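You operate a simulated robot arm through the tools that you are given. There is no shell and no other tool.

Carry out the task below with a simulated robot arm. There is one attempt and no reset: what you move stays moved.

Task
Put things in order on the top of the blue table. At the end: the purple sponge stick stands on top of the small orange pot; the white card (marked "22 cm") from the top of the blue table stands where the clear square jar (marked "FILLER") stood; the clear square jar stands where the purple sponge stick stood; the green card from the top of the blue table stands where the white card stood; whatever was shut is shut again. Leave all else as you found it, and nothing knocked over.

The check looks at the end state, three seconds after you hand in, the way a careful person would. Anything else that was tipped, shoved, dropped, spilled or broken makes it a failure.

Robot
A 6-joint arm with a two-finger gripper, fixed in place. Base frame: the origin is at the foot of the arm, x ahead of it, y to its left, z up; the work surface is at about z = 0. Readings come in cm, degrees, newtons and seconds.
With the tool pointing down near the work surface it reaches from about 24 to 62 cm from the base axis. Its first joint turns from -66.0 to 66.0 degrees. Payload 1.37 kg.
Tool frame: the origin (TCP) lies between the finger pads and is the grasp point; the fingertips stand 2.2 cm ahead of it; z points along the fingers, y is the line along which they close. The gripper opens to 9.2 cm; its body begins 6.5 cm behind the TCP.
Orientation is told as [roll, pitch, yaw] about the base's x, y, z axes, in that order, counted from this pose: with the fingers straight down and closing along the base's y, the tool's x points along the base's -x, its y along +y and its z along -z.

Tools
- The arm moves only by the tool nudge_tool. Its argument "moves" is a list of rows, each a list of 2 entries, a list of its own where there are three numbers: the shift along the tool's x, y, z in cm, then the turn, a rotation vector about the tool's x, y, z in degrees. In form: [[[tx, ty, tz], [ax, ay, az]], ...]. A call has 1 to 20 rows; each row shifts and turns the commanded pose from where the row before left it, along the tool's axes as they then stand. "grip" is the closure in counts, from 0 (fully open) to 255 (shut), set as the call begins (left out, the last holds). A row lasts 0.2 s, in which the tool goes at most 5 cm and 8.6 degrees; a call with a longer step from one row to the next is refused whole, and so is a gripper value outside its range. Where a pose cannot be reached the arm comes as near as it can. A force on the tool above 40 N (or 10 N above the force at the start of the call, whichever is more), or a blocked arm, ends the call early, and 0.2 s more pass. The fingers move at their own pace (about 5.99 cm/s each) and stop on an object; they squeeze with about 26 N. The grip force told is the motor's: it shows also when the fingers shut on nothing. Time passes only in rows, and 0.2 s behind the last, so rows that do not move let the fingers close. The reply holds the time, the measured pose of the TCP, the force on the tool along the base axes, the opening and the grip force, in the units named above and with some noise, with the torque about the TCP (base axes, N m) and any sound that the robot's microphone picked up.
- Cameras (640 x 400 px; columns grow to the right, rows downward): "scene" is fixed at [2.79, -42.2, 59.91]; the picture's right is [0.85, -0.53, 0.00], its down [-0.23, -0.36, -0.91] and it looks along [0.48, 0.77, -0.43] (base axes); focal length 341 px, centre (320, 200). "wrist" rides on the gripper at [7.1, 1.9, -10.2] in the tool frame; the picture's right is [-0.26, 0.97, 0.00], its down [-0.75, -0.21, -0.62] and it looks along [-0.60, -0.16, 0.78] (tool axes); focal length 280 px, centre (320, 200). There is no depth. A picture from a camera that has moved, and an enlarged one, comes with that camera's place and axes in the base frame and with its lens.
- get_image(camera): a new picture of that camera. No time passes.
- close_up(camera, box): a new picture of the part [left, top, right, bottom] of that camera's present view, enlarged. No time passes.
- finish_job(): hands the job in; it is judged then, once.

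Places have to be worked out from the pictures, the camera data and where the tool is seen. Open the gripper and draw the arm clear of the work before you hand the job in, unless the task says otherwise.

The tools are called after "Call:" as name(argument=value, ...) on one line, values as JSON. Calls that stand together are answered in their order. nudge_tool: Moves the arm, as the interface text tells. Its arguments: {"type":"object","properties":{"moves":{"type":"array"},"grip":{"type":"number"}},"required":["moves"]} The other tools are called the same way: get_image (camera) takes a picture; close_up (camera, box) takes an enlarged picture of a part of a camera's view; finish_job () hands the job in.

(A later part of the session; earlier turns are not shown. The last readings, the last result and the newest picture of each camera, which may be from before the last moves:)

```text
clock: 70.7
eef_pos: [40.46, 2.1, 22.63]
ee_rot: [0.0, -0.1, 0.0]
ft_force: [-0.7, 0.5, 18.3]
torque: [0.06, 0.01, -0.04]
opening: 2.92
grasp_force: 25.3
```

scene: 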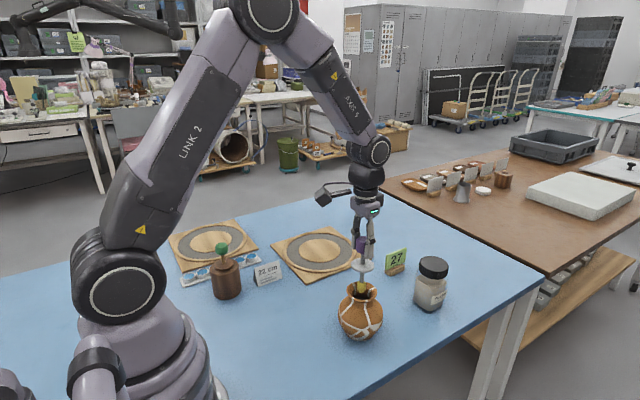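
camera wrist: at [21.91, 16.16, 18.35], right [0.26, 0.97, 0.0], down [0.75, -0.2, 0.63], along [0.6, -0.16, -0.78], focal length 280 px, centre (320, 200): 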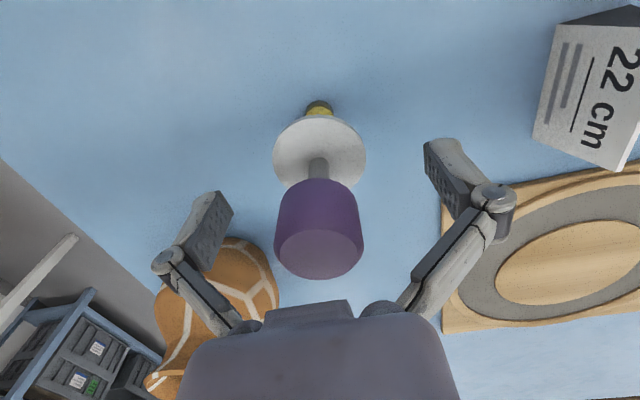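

The centre of pressure is within 0.4 cm of the stick's axis on average, so the tip sits flat. I back off to near-zero load and check the stick is vertical.

Call:
nudge_tool(moves=[[[0, 0, -0.04], [0, 0, 0]], [[0, 0, 0], [0, 0, 0]], [[0, 0, 0], [0, 0, 0]]], grip=255)

Call:
close_up(camera="scene", box=[330, 220, 400, 310])

Call:
close_up(camera="wrist", box=[230, 20, 410, 240])

```text
clock: 71.5
eef_pos: [40.42, 1.95, 22.63]
ee_rot: [-0.1, 0.1, 0.1]
ft_force: [2.6, 1.0, 9.2]
torque: [0.15, -0.32, 0.01]
opening: 2.89
grasp_force: 25.7
```

```text
4.44 times, centred on (365, 265) of scene
camera zoom: at [2.79, -42.2, 59.91], right [0.85, -0.53, 0.0], down [-0.23, -0.36, -0.91], along [0.48, 0.77, -0.42], focal length 1517 px, centre (120, -89)
```

zoom: 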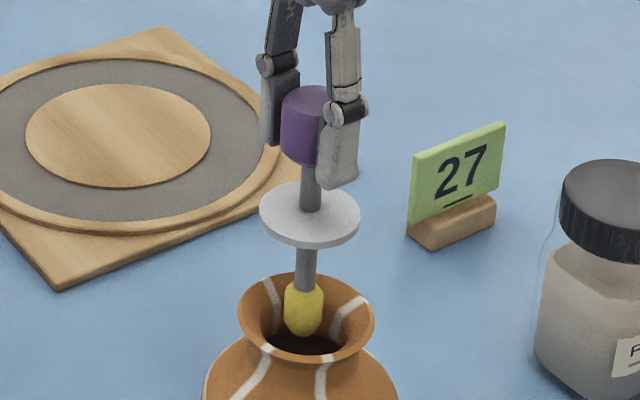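

```text
1.82 times, centred on (320, 130) of wrist
camera zoom: at [33.33, 4.03, 32.9], right [0.26, 0.97, 0.0], down [0.75, -0.2, 0.63], along [0.6, -0.16, -0.78], focal length 510 px, centre (320, 327)
```

zoom: 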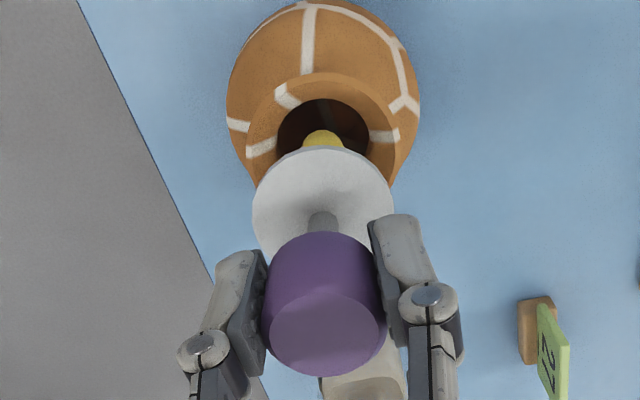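

Still 9 N of load. Backing off a little further before opening.

Call:
nudge_tool(moves=[[[0, 0, -0.03], [0, 0, 0]], [[0, 0, 0], [0, 0, 0]], [[0, 0, 0], [0, 0, 0]]], grip=255)

Call:
nudge_tool(moves=[[[0, 0, 0], [0, 0, 0]]], grip=255)

```text
clock: 72.2
eef_pos: [40.35, 2.06, 22.78]
ee_rot: [0.0, 0.1, 0.0]
ft_force: [-1.3, 0.1, -0.4]
torque: [0.01, 0.0, 0.01]
opening: 2.9
grasp_force: 26.3
```

```text
clock: 72.7
eef_pos: [40.4, 2.0, 22.73]
ee_rot: [0.0, 0.1, 0.0]
ft_force: [0.4, -1.2, -0.5]
torque: [0.0, 0.0, 0.01]
opening: 2.9
grasp_force: 25.9
```

Load is zero with the tip at the seat. I open partly first, so the fingers still cage the head, and check that it stands.

Call:
nudge_tool(moves=[[[0, 0, 0], [0, 0, 0]], [[0, 0, 0], [0, 0, 0]], [[0, 0, 0], [0, 0, 0]]], grip=145)

Call:
close_up(camera="scene", box=[330, 220, 400, 310])

Call:
close_up(camera="wrist", box=[230, 20, 410, 240])

```text
clock: 73.5
eef_pos: [40.36, 2.1, 22.76]
ee_rot: [0.0, 0.1, 0.0]
ft_force: [-1.0, 0.4, 0.9]
torque: [0.01, 0.02, -0.01]
opening: 3.97
grasp_force: 0.0
```

```text
4.44 times, centred on (365, 265) of scene
camera zoom: at [2.79, -42.2, 59.91], right [0.85, -0.53, 0.0], down [-0.23, -0.36, -0.91], along [0.48, 0.77, -0.43], focal length 1517 px, centre (120, -89)
```

zoom: 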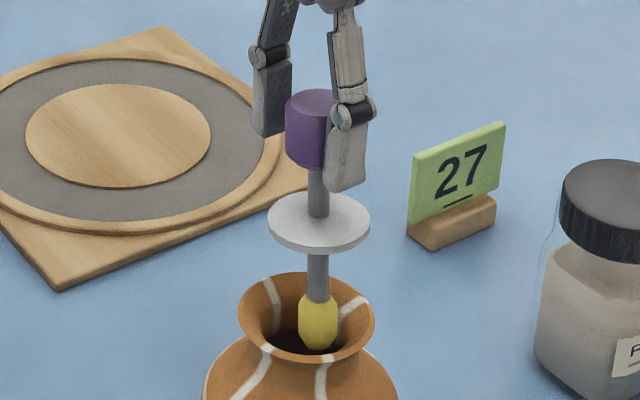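

```text
1.82 times, centred on (320, 130) of wrist
camera zoom: at [33.31, 4.04, 32.97], right [0.26, 0.97, 0.0], down [0.75, -0.2, 0.63], along [0.6, -0.16, -0.78], focal length 510 px, centre (320, 327)
```

zoom: 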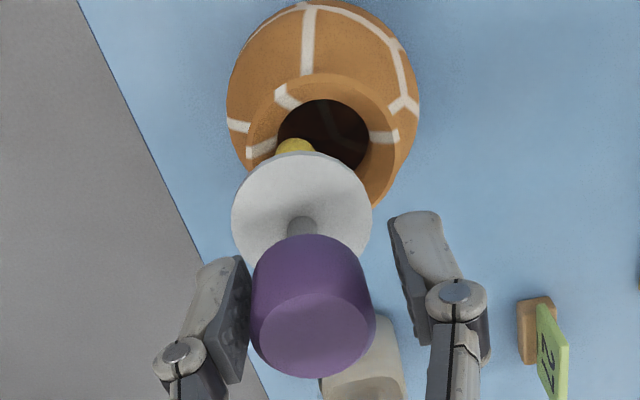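

The stick moved when freed: its tip slid about 1 cm toward −y and the head leans in the finger cage. Before any time passes I look closely.

Call:
close_up(camera="scene", box=[345, 255, 390, 305])

Call:
close_up(camera="wrist", box=[260, 50, 380, 130])

Call:
close_up(camera="wrist", box=[240, 100, 420, 230])

```text
8.00 times, centred on (368, 280) of scene
camera zoom: at [2.79, -42.2, 59.91], right [0.85, -0.53, 0.0], down [-0.23, -0.36, -0.91], along [0.48, 0.77, -0.43], focal length 2731 px, centre (-60, -440)
```

zoom: 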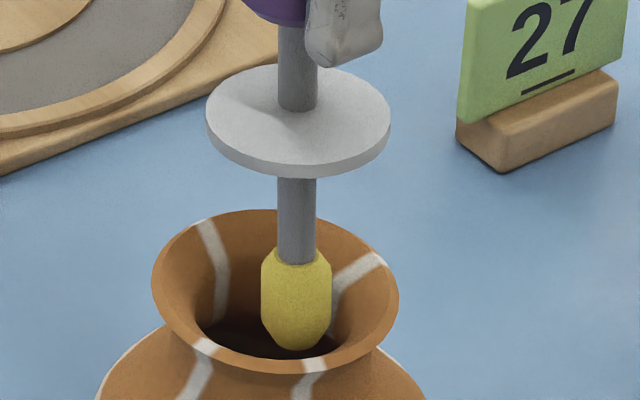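

```text
5.00 times, centred on (320, 90) of wrist
camera zoom: at [33.31, 4.04, 32.97], right [0.26, 0.97, 0.0], down [0.75, -0.2, 0.63], along [0.6, -0.16, -0.78], focal length 1402 px, centre (320, 750)
```

zoom: 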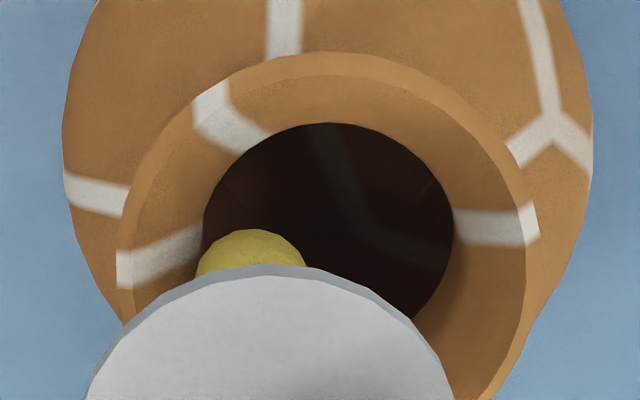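

```text
3.08 times, centred on (330, 165) of wrist
camera zoom: at [33.31, 4.04, 32.97], right [0.26, 0.97, 0.0], down [0.75, -0.2, 0.63], along [0.6, -0.16, -0.78], focal length 863 px, centre (289, 308)
```

zoom: 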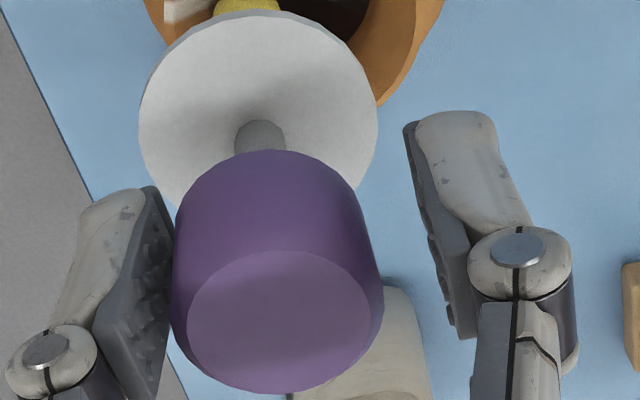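

I re-clamp right away; the flat pads will pull the head upright again. Then I will lift clear and study the mouth before trying again.

Call:
nudge_tool(moves=[[[0, 0, 0], [0, 0, 0]], [[0, 0, 0], [0, 0, 0]], [[0, 0, 0], [0, 0, 0]]], grip=255)

Call:
close_up(camera="scene", box=[330, 220, 400, 310])

Call:
close_up(camera="wrist", box=[230, 20, 410, 240])

```text
clock: 74.2
eef_pos: [40.26, 1.96, 22.77]
ee_rot: [0.0, 0.0, 0.1]
ft_force: [-0.4, -1.2, 2.7]
torque: [-0.09, 0.03, 0.01]
opening: 2.9
grasp_force: 25.7
```

```text
4.44 times, centred on (365, 265) of scene
camera zoom: at [2.79, -42.2, 59.91], right [0.85, -0.53, 0.0], down [-0.23, -0.36, -0.91], along [0.48, 0.77, -0.42], focal length 1517 px, centre (120, -89)
```

zoom: 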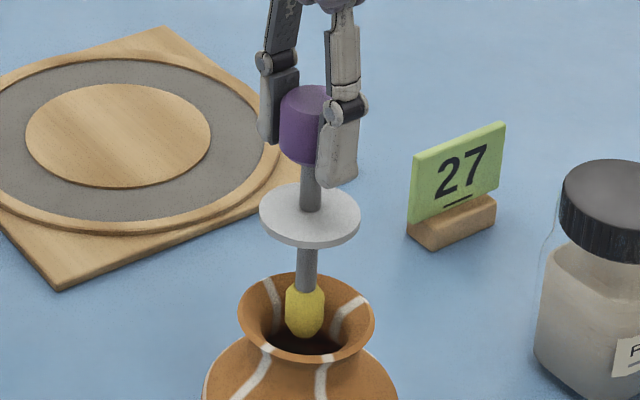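

```text
1.82 times, centred on (320, 130) of wrist
camera zoom: at [33.31, 4.04, 32.98], right [0.26, 0.97, 0.0], down [0.75, -0.2, 0.63], along [0.6, -0.16, -0.78], focal length 510 px, centre (320, 327)
```

zoom: 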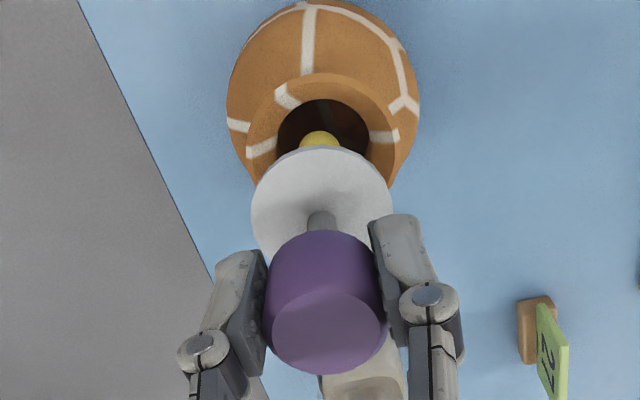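

Secured and upright again over the centre. The release itself may have kicked the light stick, so this time I release very slowly: the opening is linear in counts (2.9 cm ≈ 174), so I ease the fingers a fraction of a millimetre at a time.

Call:
nudge_tool(moves=[[[0, 0, 0], [0, 0, 0]], [[0, 0, 0], [0, 0, 0]]], grip=177)

Call:
nudge_tool(moves=[[[0, 0, 0], [0, 0, 0]], [[0, 0, 0], [0, 0, 0]]], grip=174)

Call:
close_up(camera="wrist", box=[230, 20, 410, 240])

Call:
close_up(camera="scene", box=[330, 220, 400, 310])

```text
clock: 74.8
eef_pos: [40.29, 2.04, 22.77]
ee_rot: [-0.1, 0.0, 0.0]
ft_force: [0.0, 0.1, 1.7]
torque: [-0.01, -0.05, 0.01]
opening: 2.97
grasp_force: 9.4
```

```text
clock: 75.5
eef_pos: [40.44, 1.98, 22.7]
ee_rot: [0.0, 0.0, 0.0]
ft_force: [0.8, -0.8, 1.1]
torque: [0.05, -0.01, 0.01]
opening: 3.03
grasp_force: 0.4
```

```text
1.82 times, centred on (320, 130) of wrist
camera zoom: at [33.3, 4.05, 32.96], right [0.26, 0.97, 0.0], down [0.75, -0.2, 0.62], along [0.6, -0.16, -0.78], focal length 510 px, centre (320, 327)
```

zoom: 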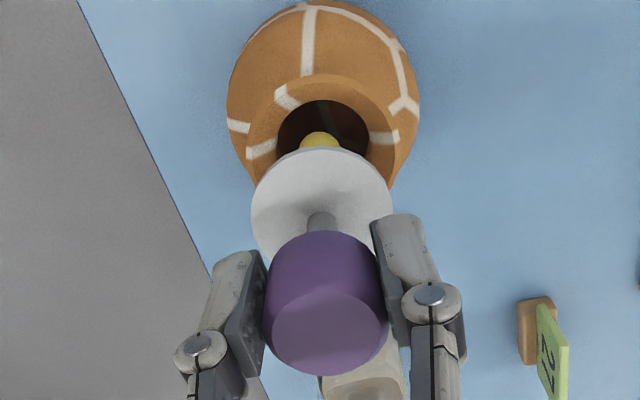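

```text
4.44 times, centred on (365, 265) of scene
camera zoom: at [2.79, -42.2, 59.91], right [0.85, -0.53, 0.0], down [-0.23, -0.36, -0.91], along [0.48, 0.77, -0.43], focal length 1517 px, centre (120, -89)
```

zoom: 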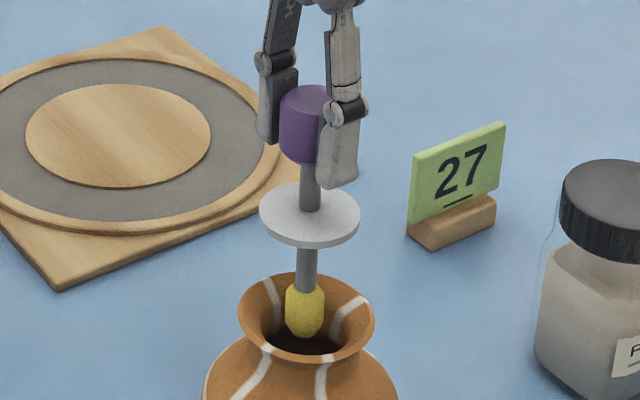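

Grip force is down to 0.4 N and the stick has not moved. Continuing to open in fine stages.

Call:
nudge_tool(moves=[[[0, 0, 0], [0, 0, 0]], [[0, 0, 0], [0, 0, 0]]], grip=171)

Call:
nudge_tool(moves=[[[0, 0, 0], [0, 0, 0]], [[0, 0, 0], [0, 0, 0]]], grip=168)

Call:
close_up(camera="wrist", box=[230, 20, 410, 240])

Call:
close_up(camera="scene", box=[330, 220, 400, 310])

```text
clock: 76.0
eef_pos: [40.41, 2.03, 22.79]
ee_rot: [0.0, -0.1, -0.1]
ft_force: [0.1, -0.1, -0.6]
torque: [-0.01, -0.07, 0.01]
opening: 3.05
grasp_force: 0.0
```

```text
clock: 76.7
eef_pos: [40.36, 2.08, 22.84]
ee_rot: [0.0, 0.0, 0.0]
ft_force: [0.1, 0.0, -0.2]
torque: [0.02, -0.03, 0.02]
opening: 3.11
grasp_force: 0.1
```

```text
1.82 times, centred on (320, 130) of wrist
camera zoom: at [33.3, 4.05, 32.97], right [0.26, 0.97, 0.0], down [0.75, -0.2, 0.63], along [0.6, -0.16, -0.78], focal length 510 px, centre (320, 327)
```

zoom: 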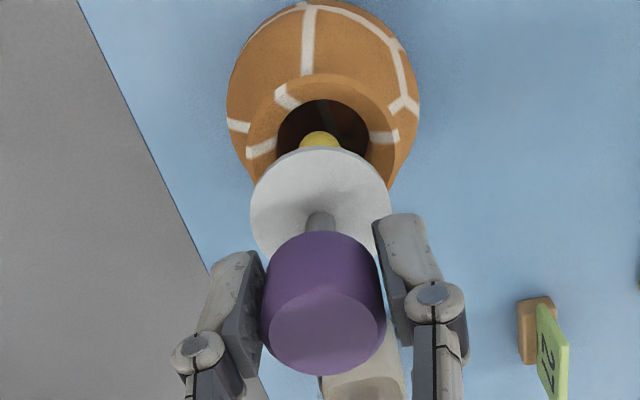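

```text
4.44 times, centred on (365, 265) of scene
camera zoom: at [2.79, -42.2, 59.91], right [0.85, -0.53, 0.0], down [-0.23, -0.36, -0.91], along [0.48, 0.77, -0.43], focal length 1517 px, centre (120, -89)
```

zoom: 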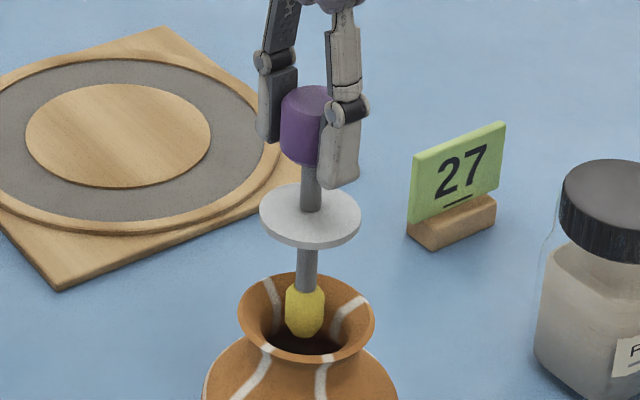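

Still standing, with free gaps opening. Continuing.

Call:
nudge_tool(moves=[[[0, 0, 0], [0, 0, 0]], [[0, 0, 0], [0, 0, 0]]], grip=164)

Call:
close_up(camera="wrist", box=[230, 20, 410, 240])

Call:
nudge_tool(moves=[[[0, 0, 0], [0, 0, 0]], [[0, 0, 0], [0, 0, 0]]], grip=159)

Call:
close_up(camera="wrist", box=[230, 20, 410, 240])

Call:
close_up(camera="scene", box=[330, 220, 400, 310])

```text
clock: 77.2
eef_pos: [40.39, 2.04, 22.81]
ee_rot: [0.0, 0.1, 0.0]
ft_force: [0.2, -0.2, -0.5]
torque: [0.02, -0.01, 0.0]
opening: 3.3
grasp_force: 0.1
```

```text
1.82 times, centred on (320, 130) of wrist
camera zoom: at [33.3, 4.05, 32.97], right [0.26, 0.97, 0.0], down [0.75, -0.2, 0.63], along [0.6, -0.16, -0.78], focal length 510 px, centre (320, 327)
```

zoom: 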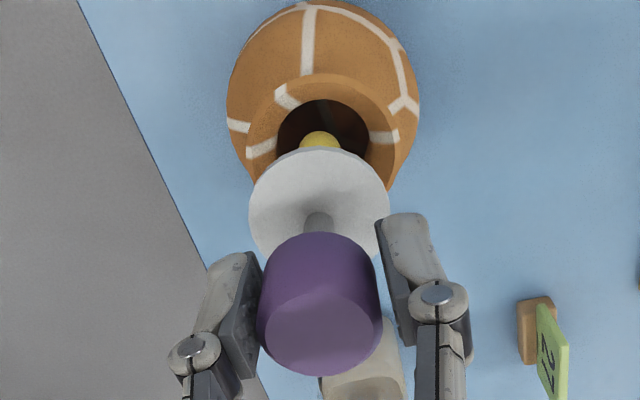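

```text
clock: 77.8
eef_pos: [40.43, 1.99, 22.77]
ee_rot: [0.0, 0.0, -0.1]
ft_force: [0.2, -0.2, 1.0]
torque: [0.04, 0.0, 0.02]
opening: 3.45
grasp_force: 0.0
```

```text
1.82 times, centred on (320, 130) of wrist
camera zoom: at [33.3, 4.04, 32.97], right [0.26, 0.97, 0.0], down [0.75, -0.2, 0.63], along [0.6, -0.16, -0.78], focal length 510 px, centre (320, 327)
```

zoom: 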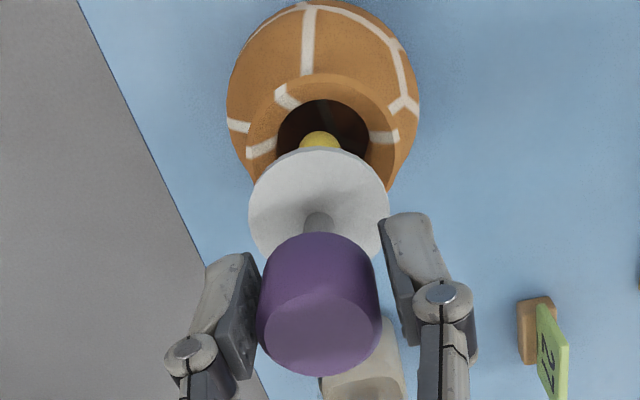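

```text
4.44 times, centred on (365, 265) of scene
camera zoom: at [2.79, -42.2, 59.91], right [0.85, -0.53, 0.0], down [-0.23, -0.36, -0.91], along [0.48, 0.77, -0.43], focal length 1517 px, centre (120, -89)
```

zoom: 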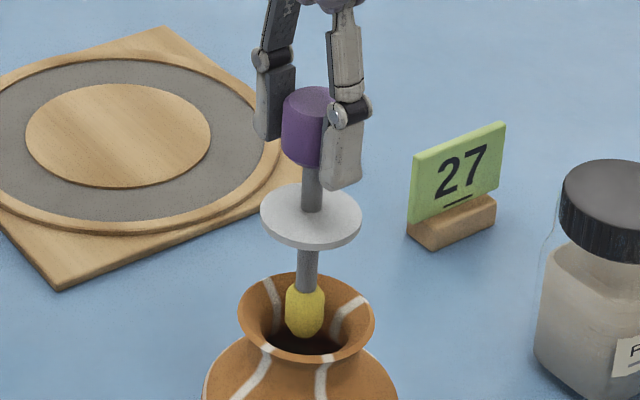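

Between the last two stages the head did not move while both fingers did, so the stick is now standing by itself. I keep opening gradually.

Call:
nudge_tool(moves=[[[0, 0, 0], [0, 0, 0]], [[0, 0, 0], [0, 0, 0]]], grip=154)

Call:
nudge_tool(moves=[[[0, 0, 0], [0, 0, 0]], [[0, 0, 0], [0, 0, 0]]], grip=147)

Call:
close_up(camera="wrist", box=[230, 20, 410, 240])

Call:
close_up(camera="scene", box=[330, 220, 400, 310])

```text
clock: 78.5
eef_pos: [40.54, 1.98, 22.84]
ee_rot: [0.0, -0.1, -0.1]
ft_force: [0.3, -0.7, 0.1]
torque: [-0.02, 0.01, 0.0]
opening: 3.64
grasp_force: 0.1
```

```text
clock: 79.0
eef_pos: [40.27, 2.11, 22.82]
ee_rot: [0.0, 0.0, 0.0]
ft_force: [-0.5, -0.3, -0.3]
torque: [0.0, 0.0, 0.03]
opening: 3.9
grasp_force: 0.1
```

```text
1.82 times, centred on (320, 130) of wrist
camera zoom: at [33.3, 4.05, 32.97], right [0.26, 0.97, 0.0], down [0.75, -0.2, 0.63], along [0.6, -0.16, -0.78], focal length 510 px, centre (320, 327)
```

zoom: 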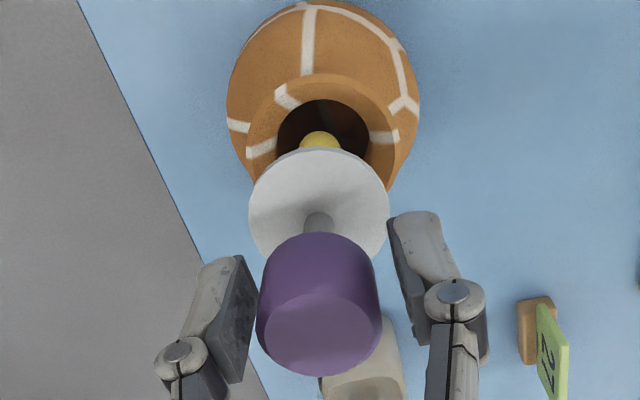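

```text
4.44 times, centred on (365, 265) of scene
camera zoom: at [2.79, -42.2, 59.91], right [0.85, -0.53, 0.0], down [-0.23, -0.36, -0.91], along [0.48, 0.77, -0.43], focal length 1517 px, centre (120, -89)
```

zoom: 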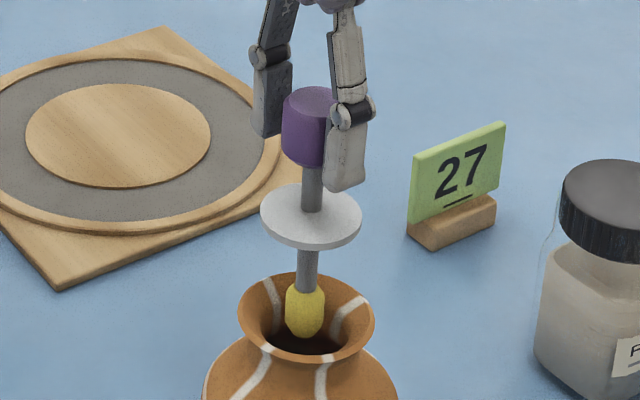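

The stick stands by itself, free in the cage. I open the rest of the way and then rise straight up, clear of it.

Call:
nudge_tool(moves=[[[0, 0, 0], [0, 0, 0]], [[0, 0, 0], [0, 0, 0]]], grip=110)

Call:
nudge_tool(moves=[[[0, 0, 0], [0, 0, 0]], [[0, 0, 0], [0, 0, 0]]], grip=40)

Call:
close_up(camera="wrist", box=[230, 20, 410, 240])

Call:
close_up(camera="scene", box=[330, 220, 400, 310])

```text
clock: 79.7
eef_pos: [40.44, 2.02, 22.67]
ee_rot: [0.0, 0.1, 0.0]
ft_force: [0.1, -0.2, 0.2]
torque: [-0.03, 0.02, 0.0]
opening: 5.23
grasp_force: 0.1
```

```text
clock: 80.2
eef_pos: [40.41, 1.96, 22.72]
ee_rot: [-0.1, 0.0, -0.1]
ft_force: [0.6, 0.0, -0.2]
torque: [0.01, -0.04, 0.0]
opening: 7.77
grasp_force: 0.1
```

```text
1.82 times, centred on (320, 130) of wrist
camera zoom: at [33.3, 4.04, 32.97], right [0.26, 0.97, 0.0], down [0.75, -0.2, 0.63], along [0.6, -0.16, -0.78], focal length 510 px, centre (320, 327)
```

zoom: 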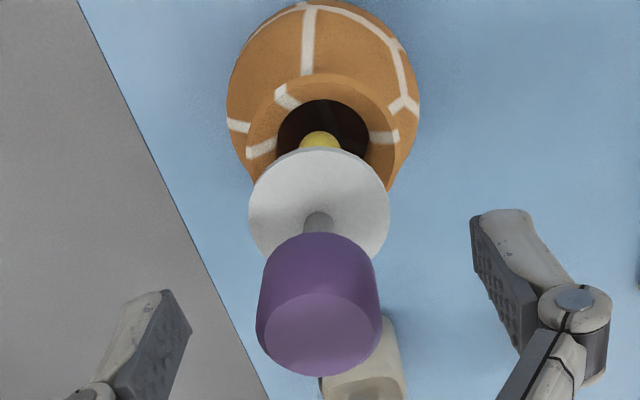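

```text
4.44 times, centred on (365, 265) of scene
camera zoom: at [2.79, -42.2, 59.91], right [0.85, -0.53, 0.0], down [-0.23, -0.36, -0.91], along [0.48, 0.77, -0.43], focal length 1517 px, centre (120, -89)
```

zoom: 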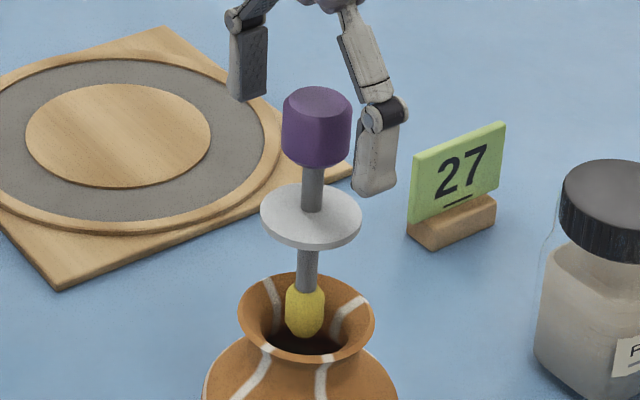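

The purple stick stands upright and alone on top of the pot. I rise straight up well clear of it and then move forward to look at the jar.

Call:
nudge_tool(moves=[[[0, 0, -0.5], [0, 0, 0]], [[0, 0, -1], [0, 0, 0]], [[0, 0, -2], [0, 0, 0]], [[0, 0, -2.5], [0, 0, 0]], [[0, 0, -2.5], [0, 0, 0]], [[0, 0, -2.5], [0, 0, 0]], [[0, 0, -2], [0, 0, 0]], [[-1, 0, 0], [0, 0, 0]], [[-2, 0, 0], [0, 0, 0]], [[-2.5, 0, 0], [0, 0, 0]], [[-2.5, 0, 0], [0, 0, 0]], [[-2, 0, 0], [0, 0, 0]], [[-1, 0, 0], [0, 0, 0]], [[0, 0, 0], [0, 0, 0]], [[0, 0, 0], [0, 0, 0]]], grip=0)

Call:
get_image(camera="wrist")

Call:
get_image(camera="scene")

```text
clock: 83.5
eef_pos: [51.5, 2.13, 35.81]
ee_rot: [-0.1, 0.1, -0.1]
ft_force: [0.3, -0.7, -0.1]
torque: [0.04, -0.04, -0.01]
opening: 9.23
grasp_force: 0.2
```

```text
taken
camera wrist: at [44.39, 4.05, 46.02], right [0.26, 0.96, 0.0], down [0.75, -0.2, 0.63], along [0.6, -0.16, -0.78], focal length 280 px, centre (320, 200)
```

wrist: 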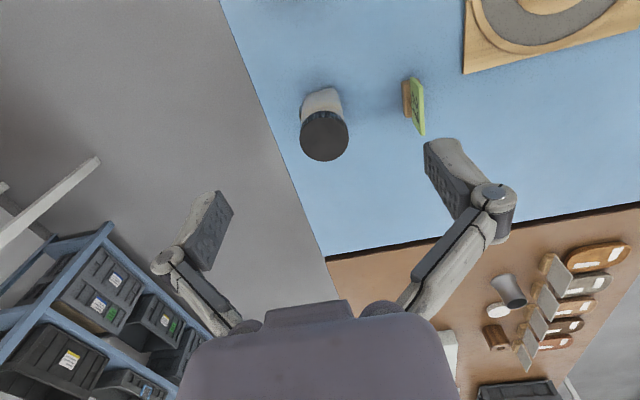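

```text
taken
```

scene: 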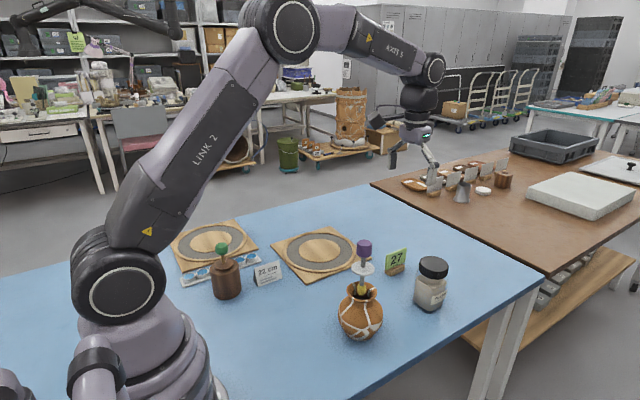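

The stick still stands on the pot. Now enlarged views of the jar and green card.

Call:
close_up(camera="wrist", box=[270, 70, 450, 180])

Call:
close_up(camera="scene", box=[375, 235, 465, 325])

```text
3.56 times, centred on (360, 125) of wrist
camera zoom: at [44.39, 4.05, 46.02], right [0.26, 0.96, 0.0], down [0.75, -0.2, 0.63], along [0.6, -0.16, -0.78], focal length 997 px, centre (178, 467)
```

zoom: 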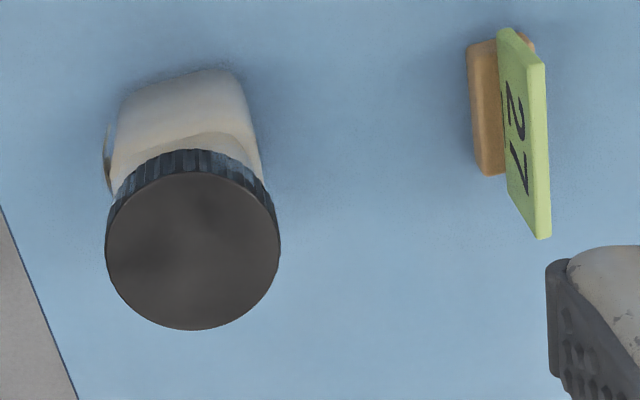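

```text
4.44 times, centred on (420, 280) of scene
camera zoom: at [2.79, -42.2, 59.91], right [0.85, -0.53, 0.0], down [-0.23, -0.36, -0.91], along [0.48, 0.77, -0.43], focal length 1517 px, centre (-124, -156)
```

zoom: 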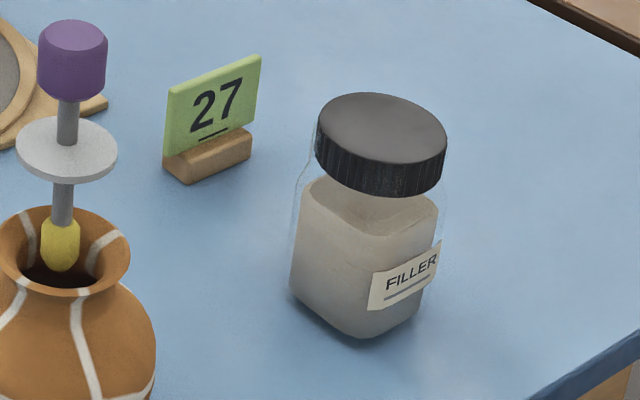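

Triangulating both views, the jar's axis is at about (60.8, 0.15), 12.1 cm tall with a 6.7 cm lid (z 9.7–12.1) and a body about 6.2 cm wide with faces along x and y. I move above it to z 20 and check centring.

Call:
nudge_tool(moves=[[[-0.8, -0.2, 1.3], [0, 0, 0]], [[-1.7, -0.35, 2.6], [0, 0, 0]], [[-1.7, -0.35, 2.9], [0, 0, 0]], [[-1.7, -0.35, 2.9], [0, 0, 0]], [[-1.7, -0.35, 2.9], [0, 0, 0]], [[-1.0, -0.25, 2.0], [0, 0, 0]], [[-0.7, -0.1, 1.2], [0, 0, 0]], [[0, 0, 0], [0, 0, 0]], [[0, 0, 0], [0, 0, 0]]], grip=0)

Call:
get_image(camera="wrist")

Call:
get_image(camera="scene")

```text
clock: 85.5
eef_pos: [60.72, 0.24, 20.08]
ee_rot: [0.0, 0.1, -0.1]
ft_force: [0.0, -0.2, 0.2]
torque: [0.0, 0.01, -0.01]
opening: 9.23
grasp_force: 0.1
```

```text
taken
camera wrist: at [53.6, 2.32, 30.33], right [0.26, 0.96, 0.0], down [0.75, -0.2, 0.63], along [0.6, -0.16, -0.78], focal length 280 px, centre (320, 200)
```

wrist: 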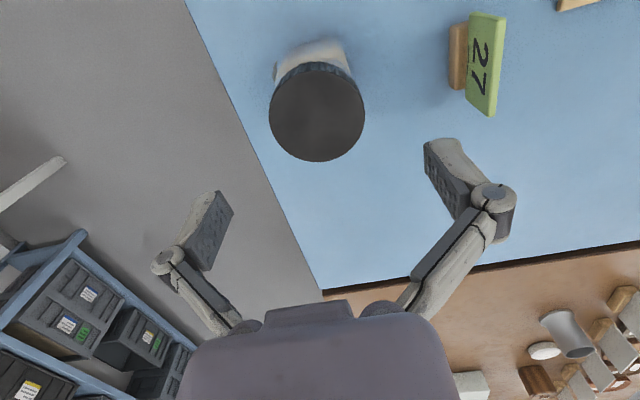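

```text
taken
```

scene: 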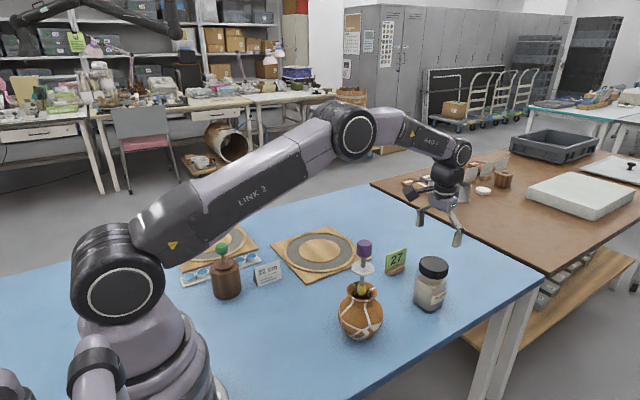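

Reached. I enlarge the wrist view on the lid to centre precisely.

Call:
close_up(camera="wrist", box=[220, 20, 420, 180])

Call:
close_up(camera="scene", box=[380, 190, 490, 330])

```text
2.50 times, centred on (320, 100) of wrist
camera zoom: at [53.6, 2.32, 30.33], right [0.26, 0.96, 0.0], down [0.75, -0.2, 0.63], along [0.6, -0.16, -0.78], focal length 701 px, centre (320, 450)
```

zoom: 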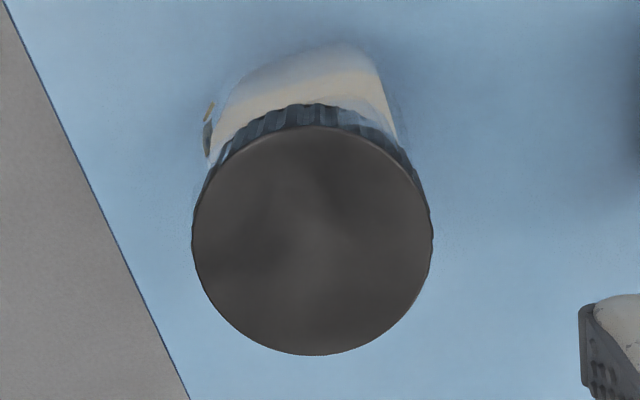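

```text
2.86 times, centred on (435, 260) of scene
camera zoom: at [2.79, -42.2, 59.91], right [0.85, -0.53, 0.0], down [-0.23, -0.36, -0.91], along [0.48, 0.77, -0.43], focal length 976 px, centre (-9, 29)
```

zoom: 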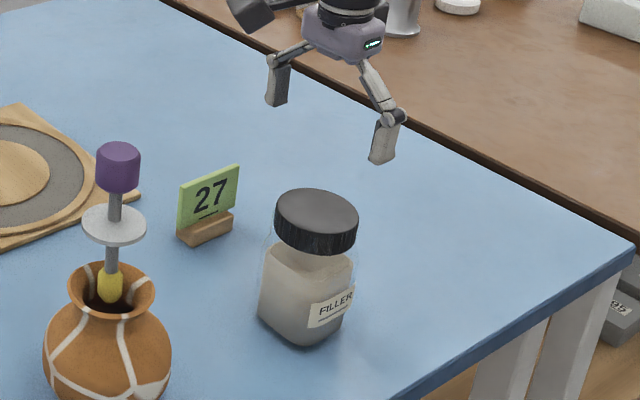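

The jar's axis is 0.1 cm toward −x and 0.18 cm toward −y of the tool. I correct and descend with open fingers, stopping at z 9 to check clearance.

Call:
nudge_tool(moves=[[[0.1, -0.17, 1], [0, 0, 0]], [[0, 0, 2], [0, 0, 0]], [[0, 0, 2], [0, 0, 0]], [[0, 0, 2], [0, 0, 0]], [[0, 0, 2], [0, 0, 0]], [[0, 0, 1.3], [0, 0, 0]], [[0, 0, 0.7], [0, 0, 0]], [[0, 0, 0], [0, 0, 0]], [[0, 0, 0], [0, 0, 0]]], grip=0)

Call:
get_image(camera="wrist")

Call:
close_up(camera="scene", box=[360, 190, 490, 330])

Call:
get_image(camera="scene")

```text
clock: 87.5
eef_pos: [60.75, -0.17, 9.09]
ee_rot: [0.0, 0.1, 0.0]
ft_force: [0.0, -0.4, -0.7]
torque: [0.0, 0.01, 0.01]
opening: 9.2
grasp_force: 0.0
```

```text
taken
camera wrist: at [53.58, 1.85, 19.26], right [0.26, 0.97, 0.0], down [0.75, -0.2, 0.63], along [0.6, -0.16, -0.78], focal length 280 px, centre (320, 200)
```

wrist: 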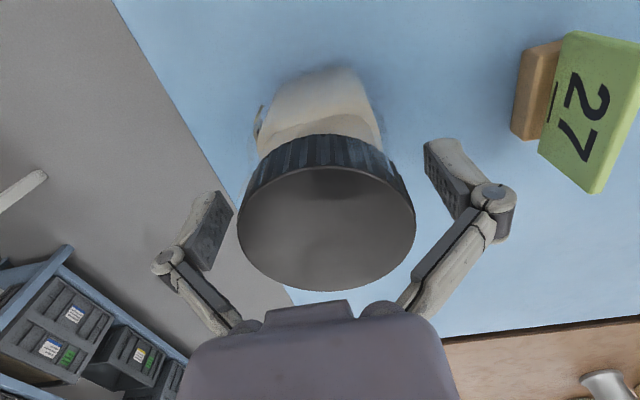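

```text
2.86 times, centred on (425, 260) of scene
camera zoom: at [2.79, -42.2, 59.91], right [0.85, -0.53, 0.0], down [-0.23, -0.36, -0.91], along [0.48, 0.77, -0.43], focal length 976 px, centre (20, 29)
```

zoom: 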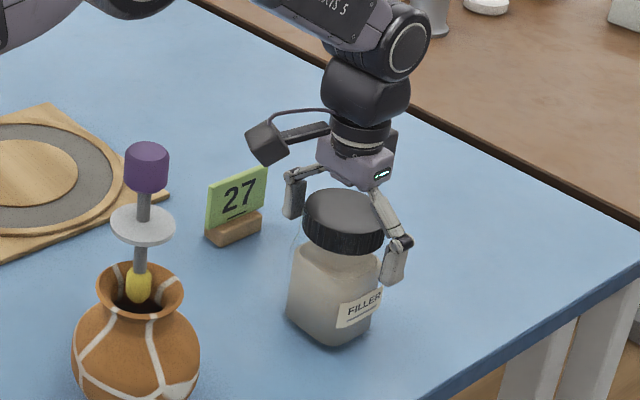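

```text
taken
```

scene: 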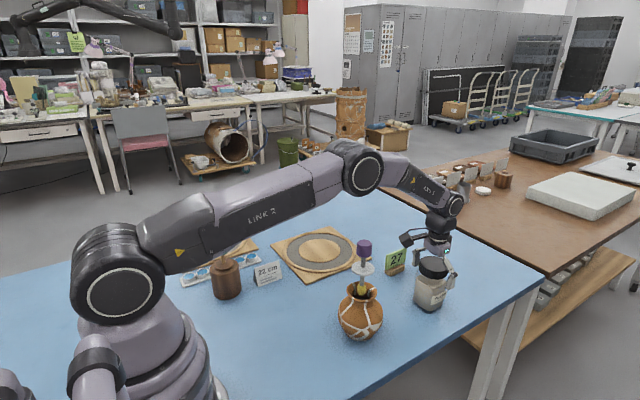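

The lid is well between the fingers, and the elbow stays more than 10 cm above the stick. I lower to z 6.3, where the pads face the jar body below the lid and the palm stays above the lid.

Call:
nudge_tool(moves=[[[0, 0, 1], [0, 0, 0]], [[0, 0, 0.9], [0, 0, 0]], [[0, 0, 0.5], [0, 0, 0]], [[0, 0, 0.35], [0, 0, 0]], [[0, 0, 0], [0, 0, 0]], [[0, 0, 0], [0, 0, 0]]], grip=0)

Call:
get_image(camera="wrist")

Call:
close_up(camera="scene", box=[390, 220, 470, 320])

```text
clock: 88.5
eef_pos: [61.03, -0.16, 7.07]
ee_rot: [-0.1, -0.7, 0.1]
ft_force: [-5.8, 2.3, 14.9]
torque: [-0.04, -0.26, 0.03]
opening: 8.96
grasp_force: 17.3
stopped in row 5: the force on the tool passed its limit at 42 N (the readings are from after the stop); the commanded pose is now the measured one
```

```text
taken
camera wrist: at [53.83, 1.93, 17.21], right [0.26, 0.97, 0.0], down [0.75, -0.2, 0.63], along [0.61, -0.16, -0.77], focal length 280 px, centre (320, 200)
```

wrist: 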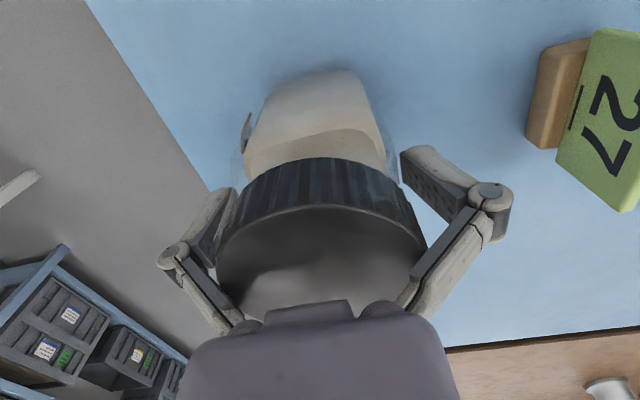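

```text
4.00 times, centred on (430, 270) of scene
camera zoom: at [2.78, -42.2, 59.91], right [0.85, -0.53, 0.0], down [-0.23, -0.36, -0.91], along [0.48, 0.77, -0.42], focal length 1366 px, centre (-120, -80)
```

zoom: 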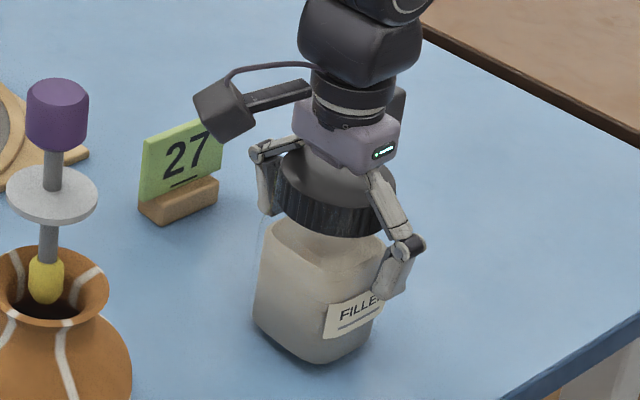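

The lid (6.7 cm) met the narrowing finger links at z ≈ 7.1 and the motion stopped; the jar looks unmoved. I back up 1.1 cm, straighten the tool, and look.

Call:
nudge_tool(moves=[[[0, 0, -0.5], [0, 0, 0]], [[0, 0, -0.6], [0, 0, 0]], [[0.3, 0.1, 0], [0, 0.7, 0]], [[0, 0, 0], [0, 0, 0]], [[0, 0, 0], [0, 0, 0]]], grip=0)

Call:
get_image(camera="wrist")

Call:
close_up(camera="scene", box=[390, 220, 470, 320])

```text
clock: 89.7
eef_pos: [60.61, -0.13, 8.13]
ee_rot: [0.0, 0.2, 0.0]
ft_force: [-0.3, 0.4, -0.2]
torque: [0.03, 0.01, -0.01]
opening: 9.22
grasp_force: 0.0
```

```text
taken
camera wrist: at [53.59, 1.94, 18.29], right [0.26, 0.97, 0.0], down [0.76, -0.2, 0.62], along [0.6, -0.16, -0.78], focal length 280 px, centre (320, 200)
```

wrist: 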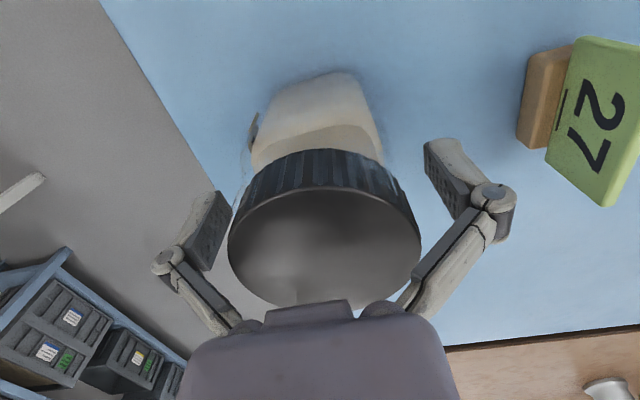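

```text
4.00 times, centred on (430, 270) of scene
camera zoom: at [2.79, -42.2, 59.91], right [0.85, -0.53, 0.0], down [-0.23, -0.36, -0.91], along [0.48, 0.77, -0.43], focal length 1366 px, centre (-120, -80)
```

zoom: 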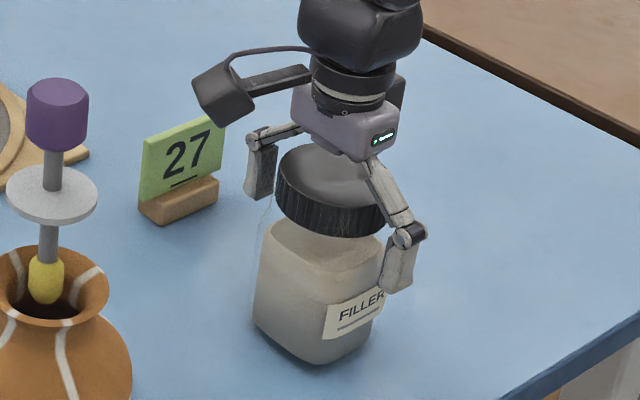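

Free again, jar not moved. At this height the pads' upper part meets the lid and the tips can pivot in onto the jar body, holding both. I centre by 0.12 cm and close.

Call:
nudge_tool(moves=[[[0, 0.12, 0], [0, 0, 0]], [[0, 0, 0], [0, 0, 0]]], grip=0)

Call:
nudge_tool(moves=[[[0, 0, 0], [0, 0, 0]], [[0, 0, 0], [0, 0, 0]], [[0, 0, 0], [0, 0, 0]], [[0, 0, 0], [0, 0, 0]]], grip=255)

Call:
get_image(camera="wrist")

Call:
close_up(camera="scene", box=[390, 220, 470, 320])

```text
clock: 90.3
eef_pos: [60.6, 0.14, 7.96]
ee_rot: [0.0, 0.2, 0.0]
ft_force: [-0.2, -0.2, -0.6]
torque: [-0.01, 0.0, -0.01]
opening: 9.19
grasp_force: 0.0
```

```text
clock: 91.3
eef_pos: [60.75, 0.08, 8.28]
ee_rot: [0.0, -0.1, 0.0]
ft_force: [-8.1, -4.1, 22.9]
torque: [0.04, -0.07, -0.03]
opening: 6.84
grasp_force: 26.2
```

```text
taken
camera wrist: at [53.65, 2.08, 18.45], right [0.26, 0.97, 0.0], down [0.75, -0.2, 0.62], along [0.6, -0.16, -0.78], focal length 280 px, centre (320, 200)
```

wrist: 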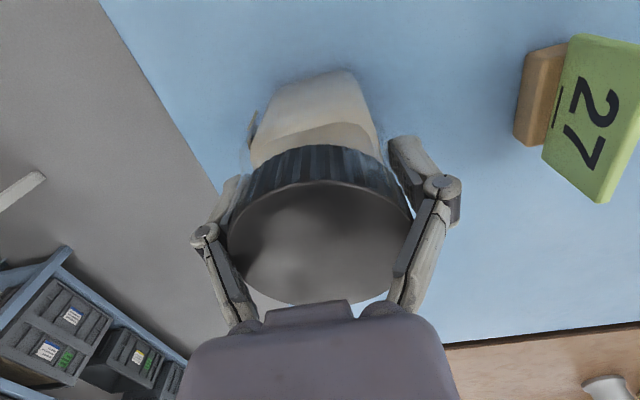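

```text
4.00 times, centred on (430, 270) of scene
camera zoom: at [2.77, -42.2, 59.91], right [0.85, -0.53, 0.0], down [-0.23, -0.36, -0.91], along [0.48, 0.77, -0.42], focal length 1366 px, centre (-120, -80)
```

zoom: 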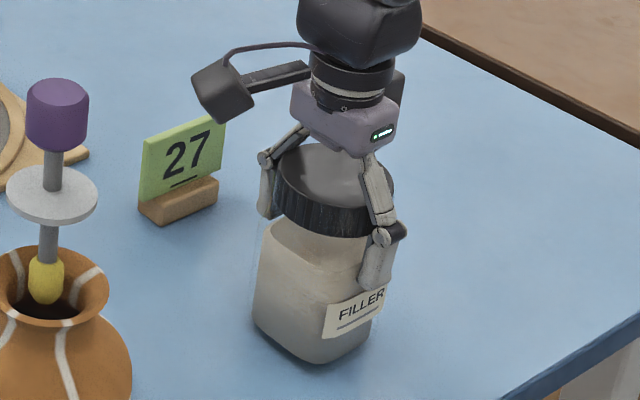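

The finger links wedge on the lid's top edge here (23 N downward on the jar), which is not a good hold. The square body is wider across its diagonal (about 7.9 cm) than the lid, so gripping corner to corner, below the lid, is better. I release first.

Call:
nudge_tool(moves=[[[0, 0, 0], [0, 0, 0]], [[0, 0, 0], [0, 0, 0]], [[0, 0, 0], [0, 0, 0]]], grip=0)

Call:
nudge_tool(moves=[[[0, 0, -0.8], [0, 0, 0]], [[0, 0, -1.5], [0, 0, 0]], [[0, 0, -2], [0, 0, 0]], [[0, 0, -2], [0, 0, 0]], [[0, 0, -1], [0, 0, 0]], [[0, 0, 0], [0, 0, 0]], [[0, 0, 0], [0, 0, 0]]], grip=0)

Call:
get_image(camera="wrist")

Call:
close_up(camera="scene", box=[380, 230, 470, 330])

```text
clock: 92.1
eef_pos: [60.65, 0.1, 8.06]
ee_rot: [-0.1, 0.3, 0.0]
ft_force: [0.3, 1.3, 0.3]
torque: [0.0, -0.03, -0.03]
opening: 9.19
grasp_force: 0.0
```

```text
clock: 93.7
eef_pos: [60.72, -0.06, 15.49]
ee_rot: [0.0, 0.3, 0.0]
ft_force: [0.0, -0.3, -0.1]
torque: [0.03, 0.03, -0.02]
opening: 9.22
grasp_force: 0.1
```

```text
taken
camera wrist: at [53.72, 1.98, 25.65], right [0.26, 0.97, 0.0], down [0.76, -0.2, 0.62], along [0.6, -0.16, -0.78], focal length 280 px, centre (320, 200)
```

wrist: 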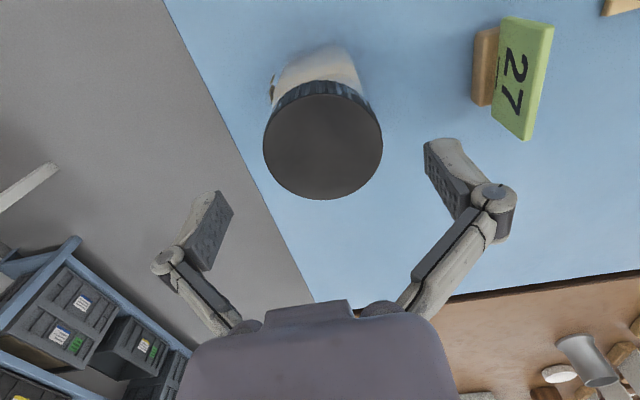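

```text
4.00 times, centred on (425, 280) of scene
camera zoom: at [2.79, -42.2, 59.91], right [0.85, -0.53, 0.0], down [-0.23, -0.36, -0.91], along [0.48, 0.77, -0.43], focal length 1366 px, centre (-100, -120)
```

zoom: 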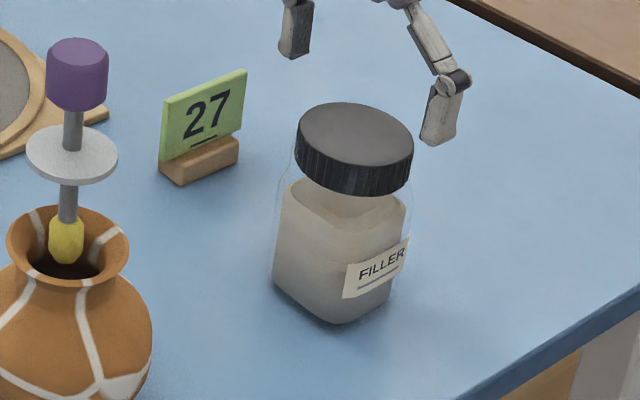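

Jar unmoved. I take a precise look at its offset before turning the gripper 45°.

Call:
close_up(camera="wrist", box=[240, 40, 400, 210])

```text
2.35 times, centred on (320, 125) of wrist
camera zoom: at [53.72, 1.98, 25.65], right [0.26, 0.97, 0.0], down [0.76, -0.2, 0.62], along [0.6, -0.16, -0.78], focal length 660 px, centre (320, 376)
```

zoom: 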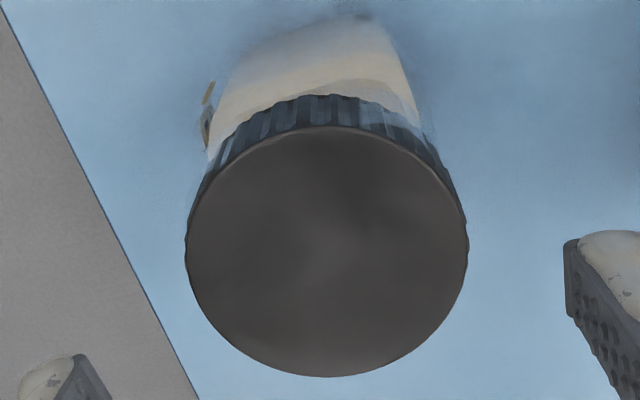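

The jar's axis is at (−0.16, +0.21) cm from the tool. I shift by that, straighten the pitch, and turn the gripper by 45° above the lid.

Call:
nudge_tool(moves=[[[0.16, 0.21, 0], [0, -0.3, 0]], [[0, 0, 0], [0, 0, -7.5]], [[0, 0, 0], [0, 0, -7.5]], [[0, 0, 0], [0, 0, -7.5]], [[0, 0, 0], [0, 0, -7.5]], [[0, 0, 0], [0, 0, -7.5]], [[0, 0, 0], [0, 0, -7.5]], [[0, 0, 0], [0, 0, 0]], [[0, 0, 0], [0, 0, 0]]], grip=0)

Call:
get_image(camera="wrist")

Call:
get_image(camera="scene")

```text
clock: 95.7
eef_pos: [60.33, 0.3, 15.16]
ee_rot: [-0.1, -0.1, 45.1]
ft_force: [0.1, -0.2, -0.5]
torque: [0.02, 0.0, -0.02]
opening: 9.18
grasp_force: 0.1
```

```text
taken
camera wrist: at [54.04, -3.27, 25.42], right [-0.5, 0.87, 0.0], down [0.68, 0.39, 0.63], along [0.54, 0.31, -0.78], focal length 280 px, centre (320, 200)
```

wrist: 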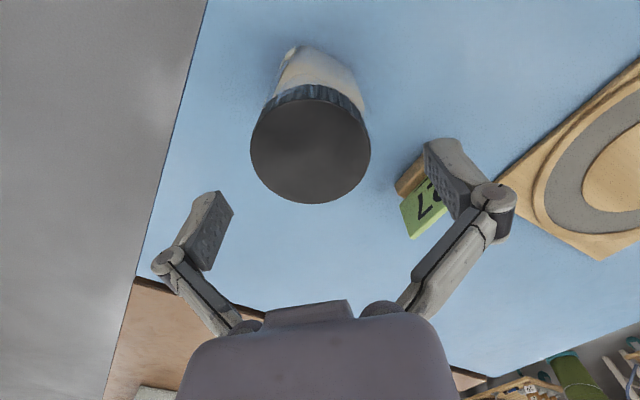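

```text
taken
```

scene: 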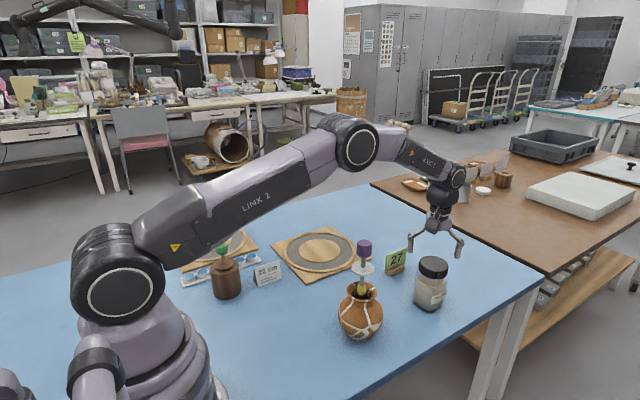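

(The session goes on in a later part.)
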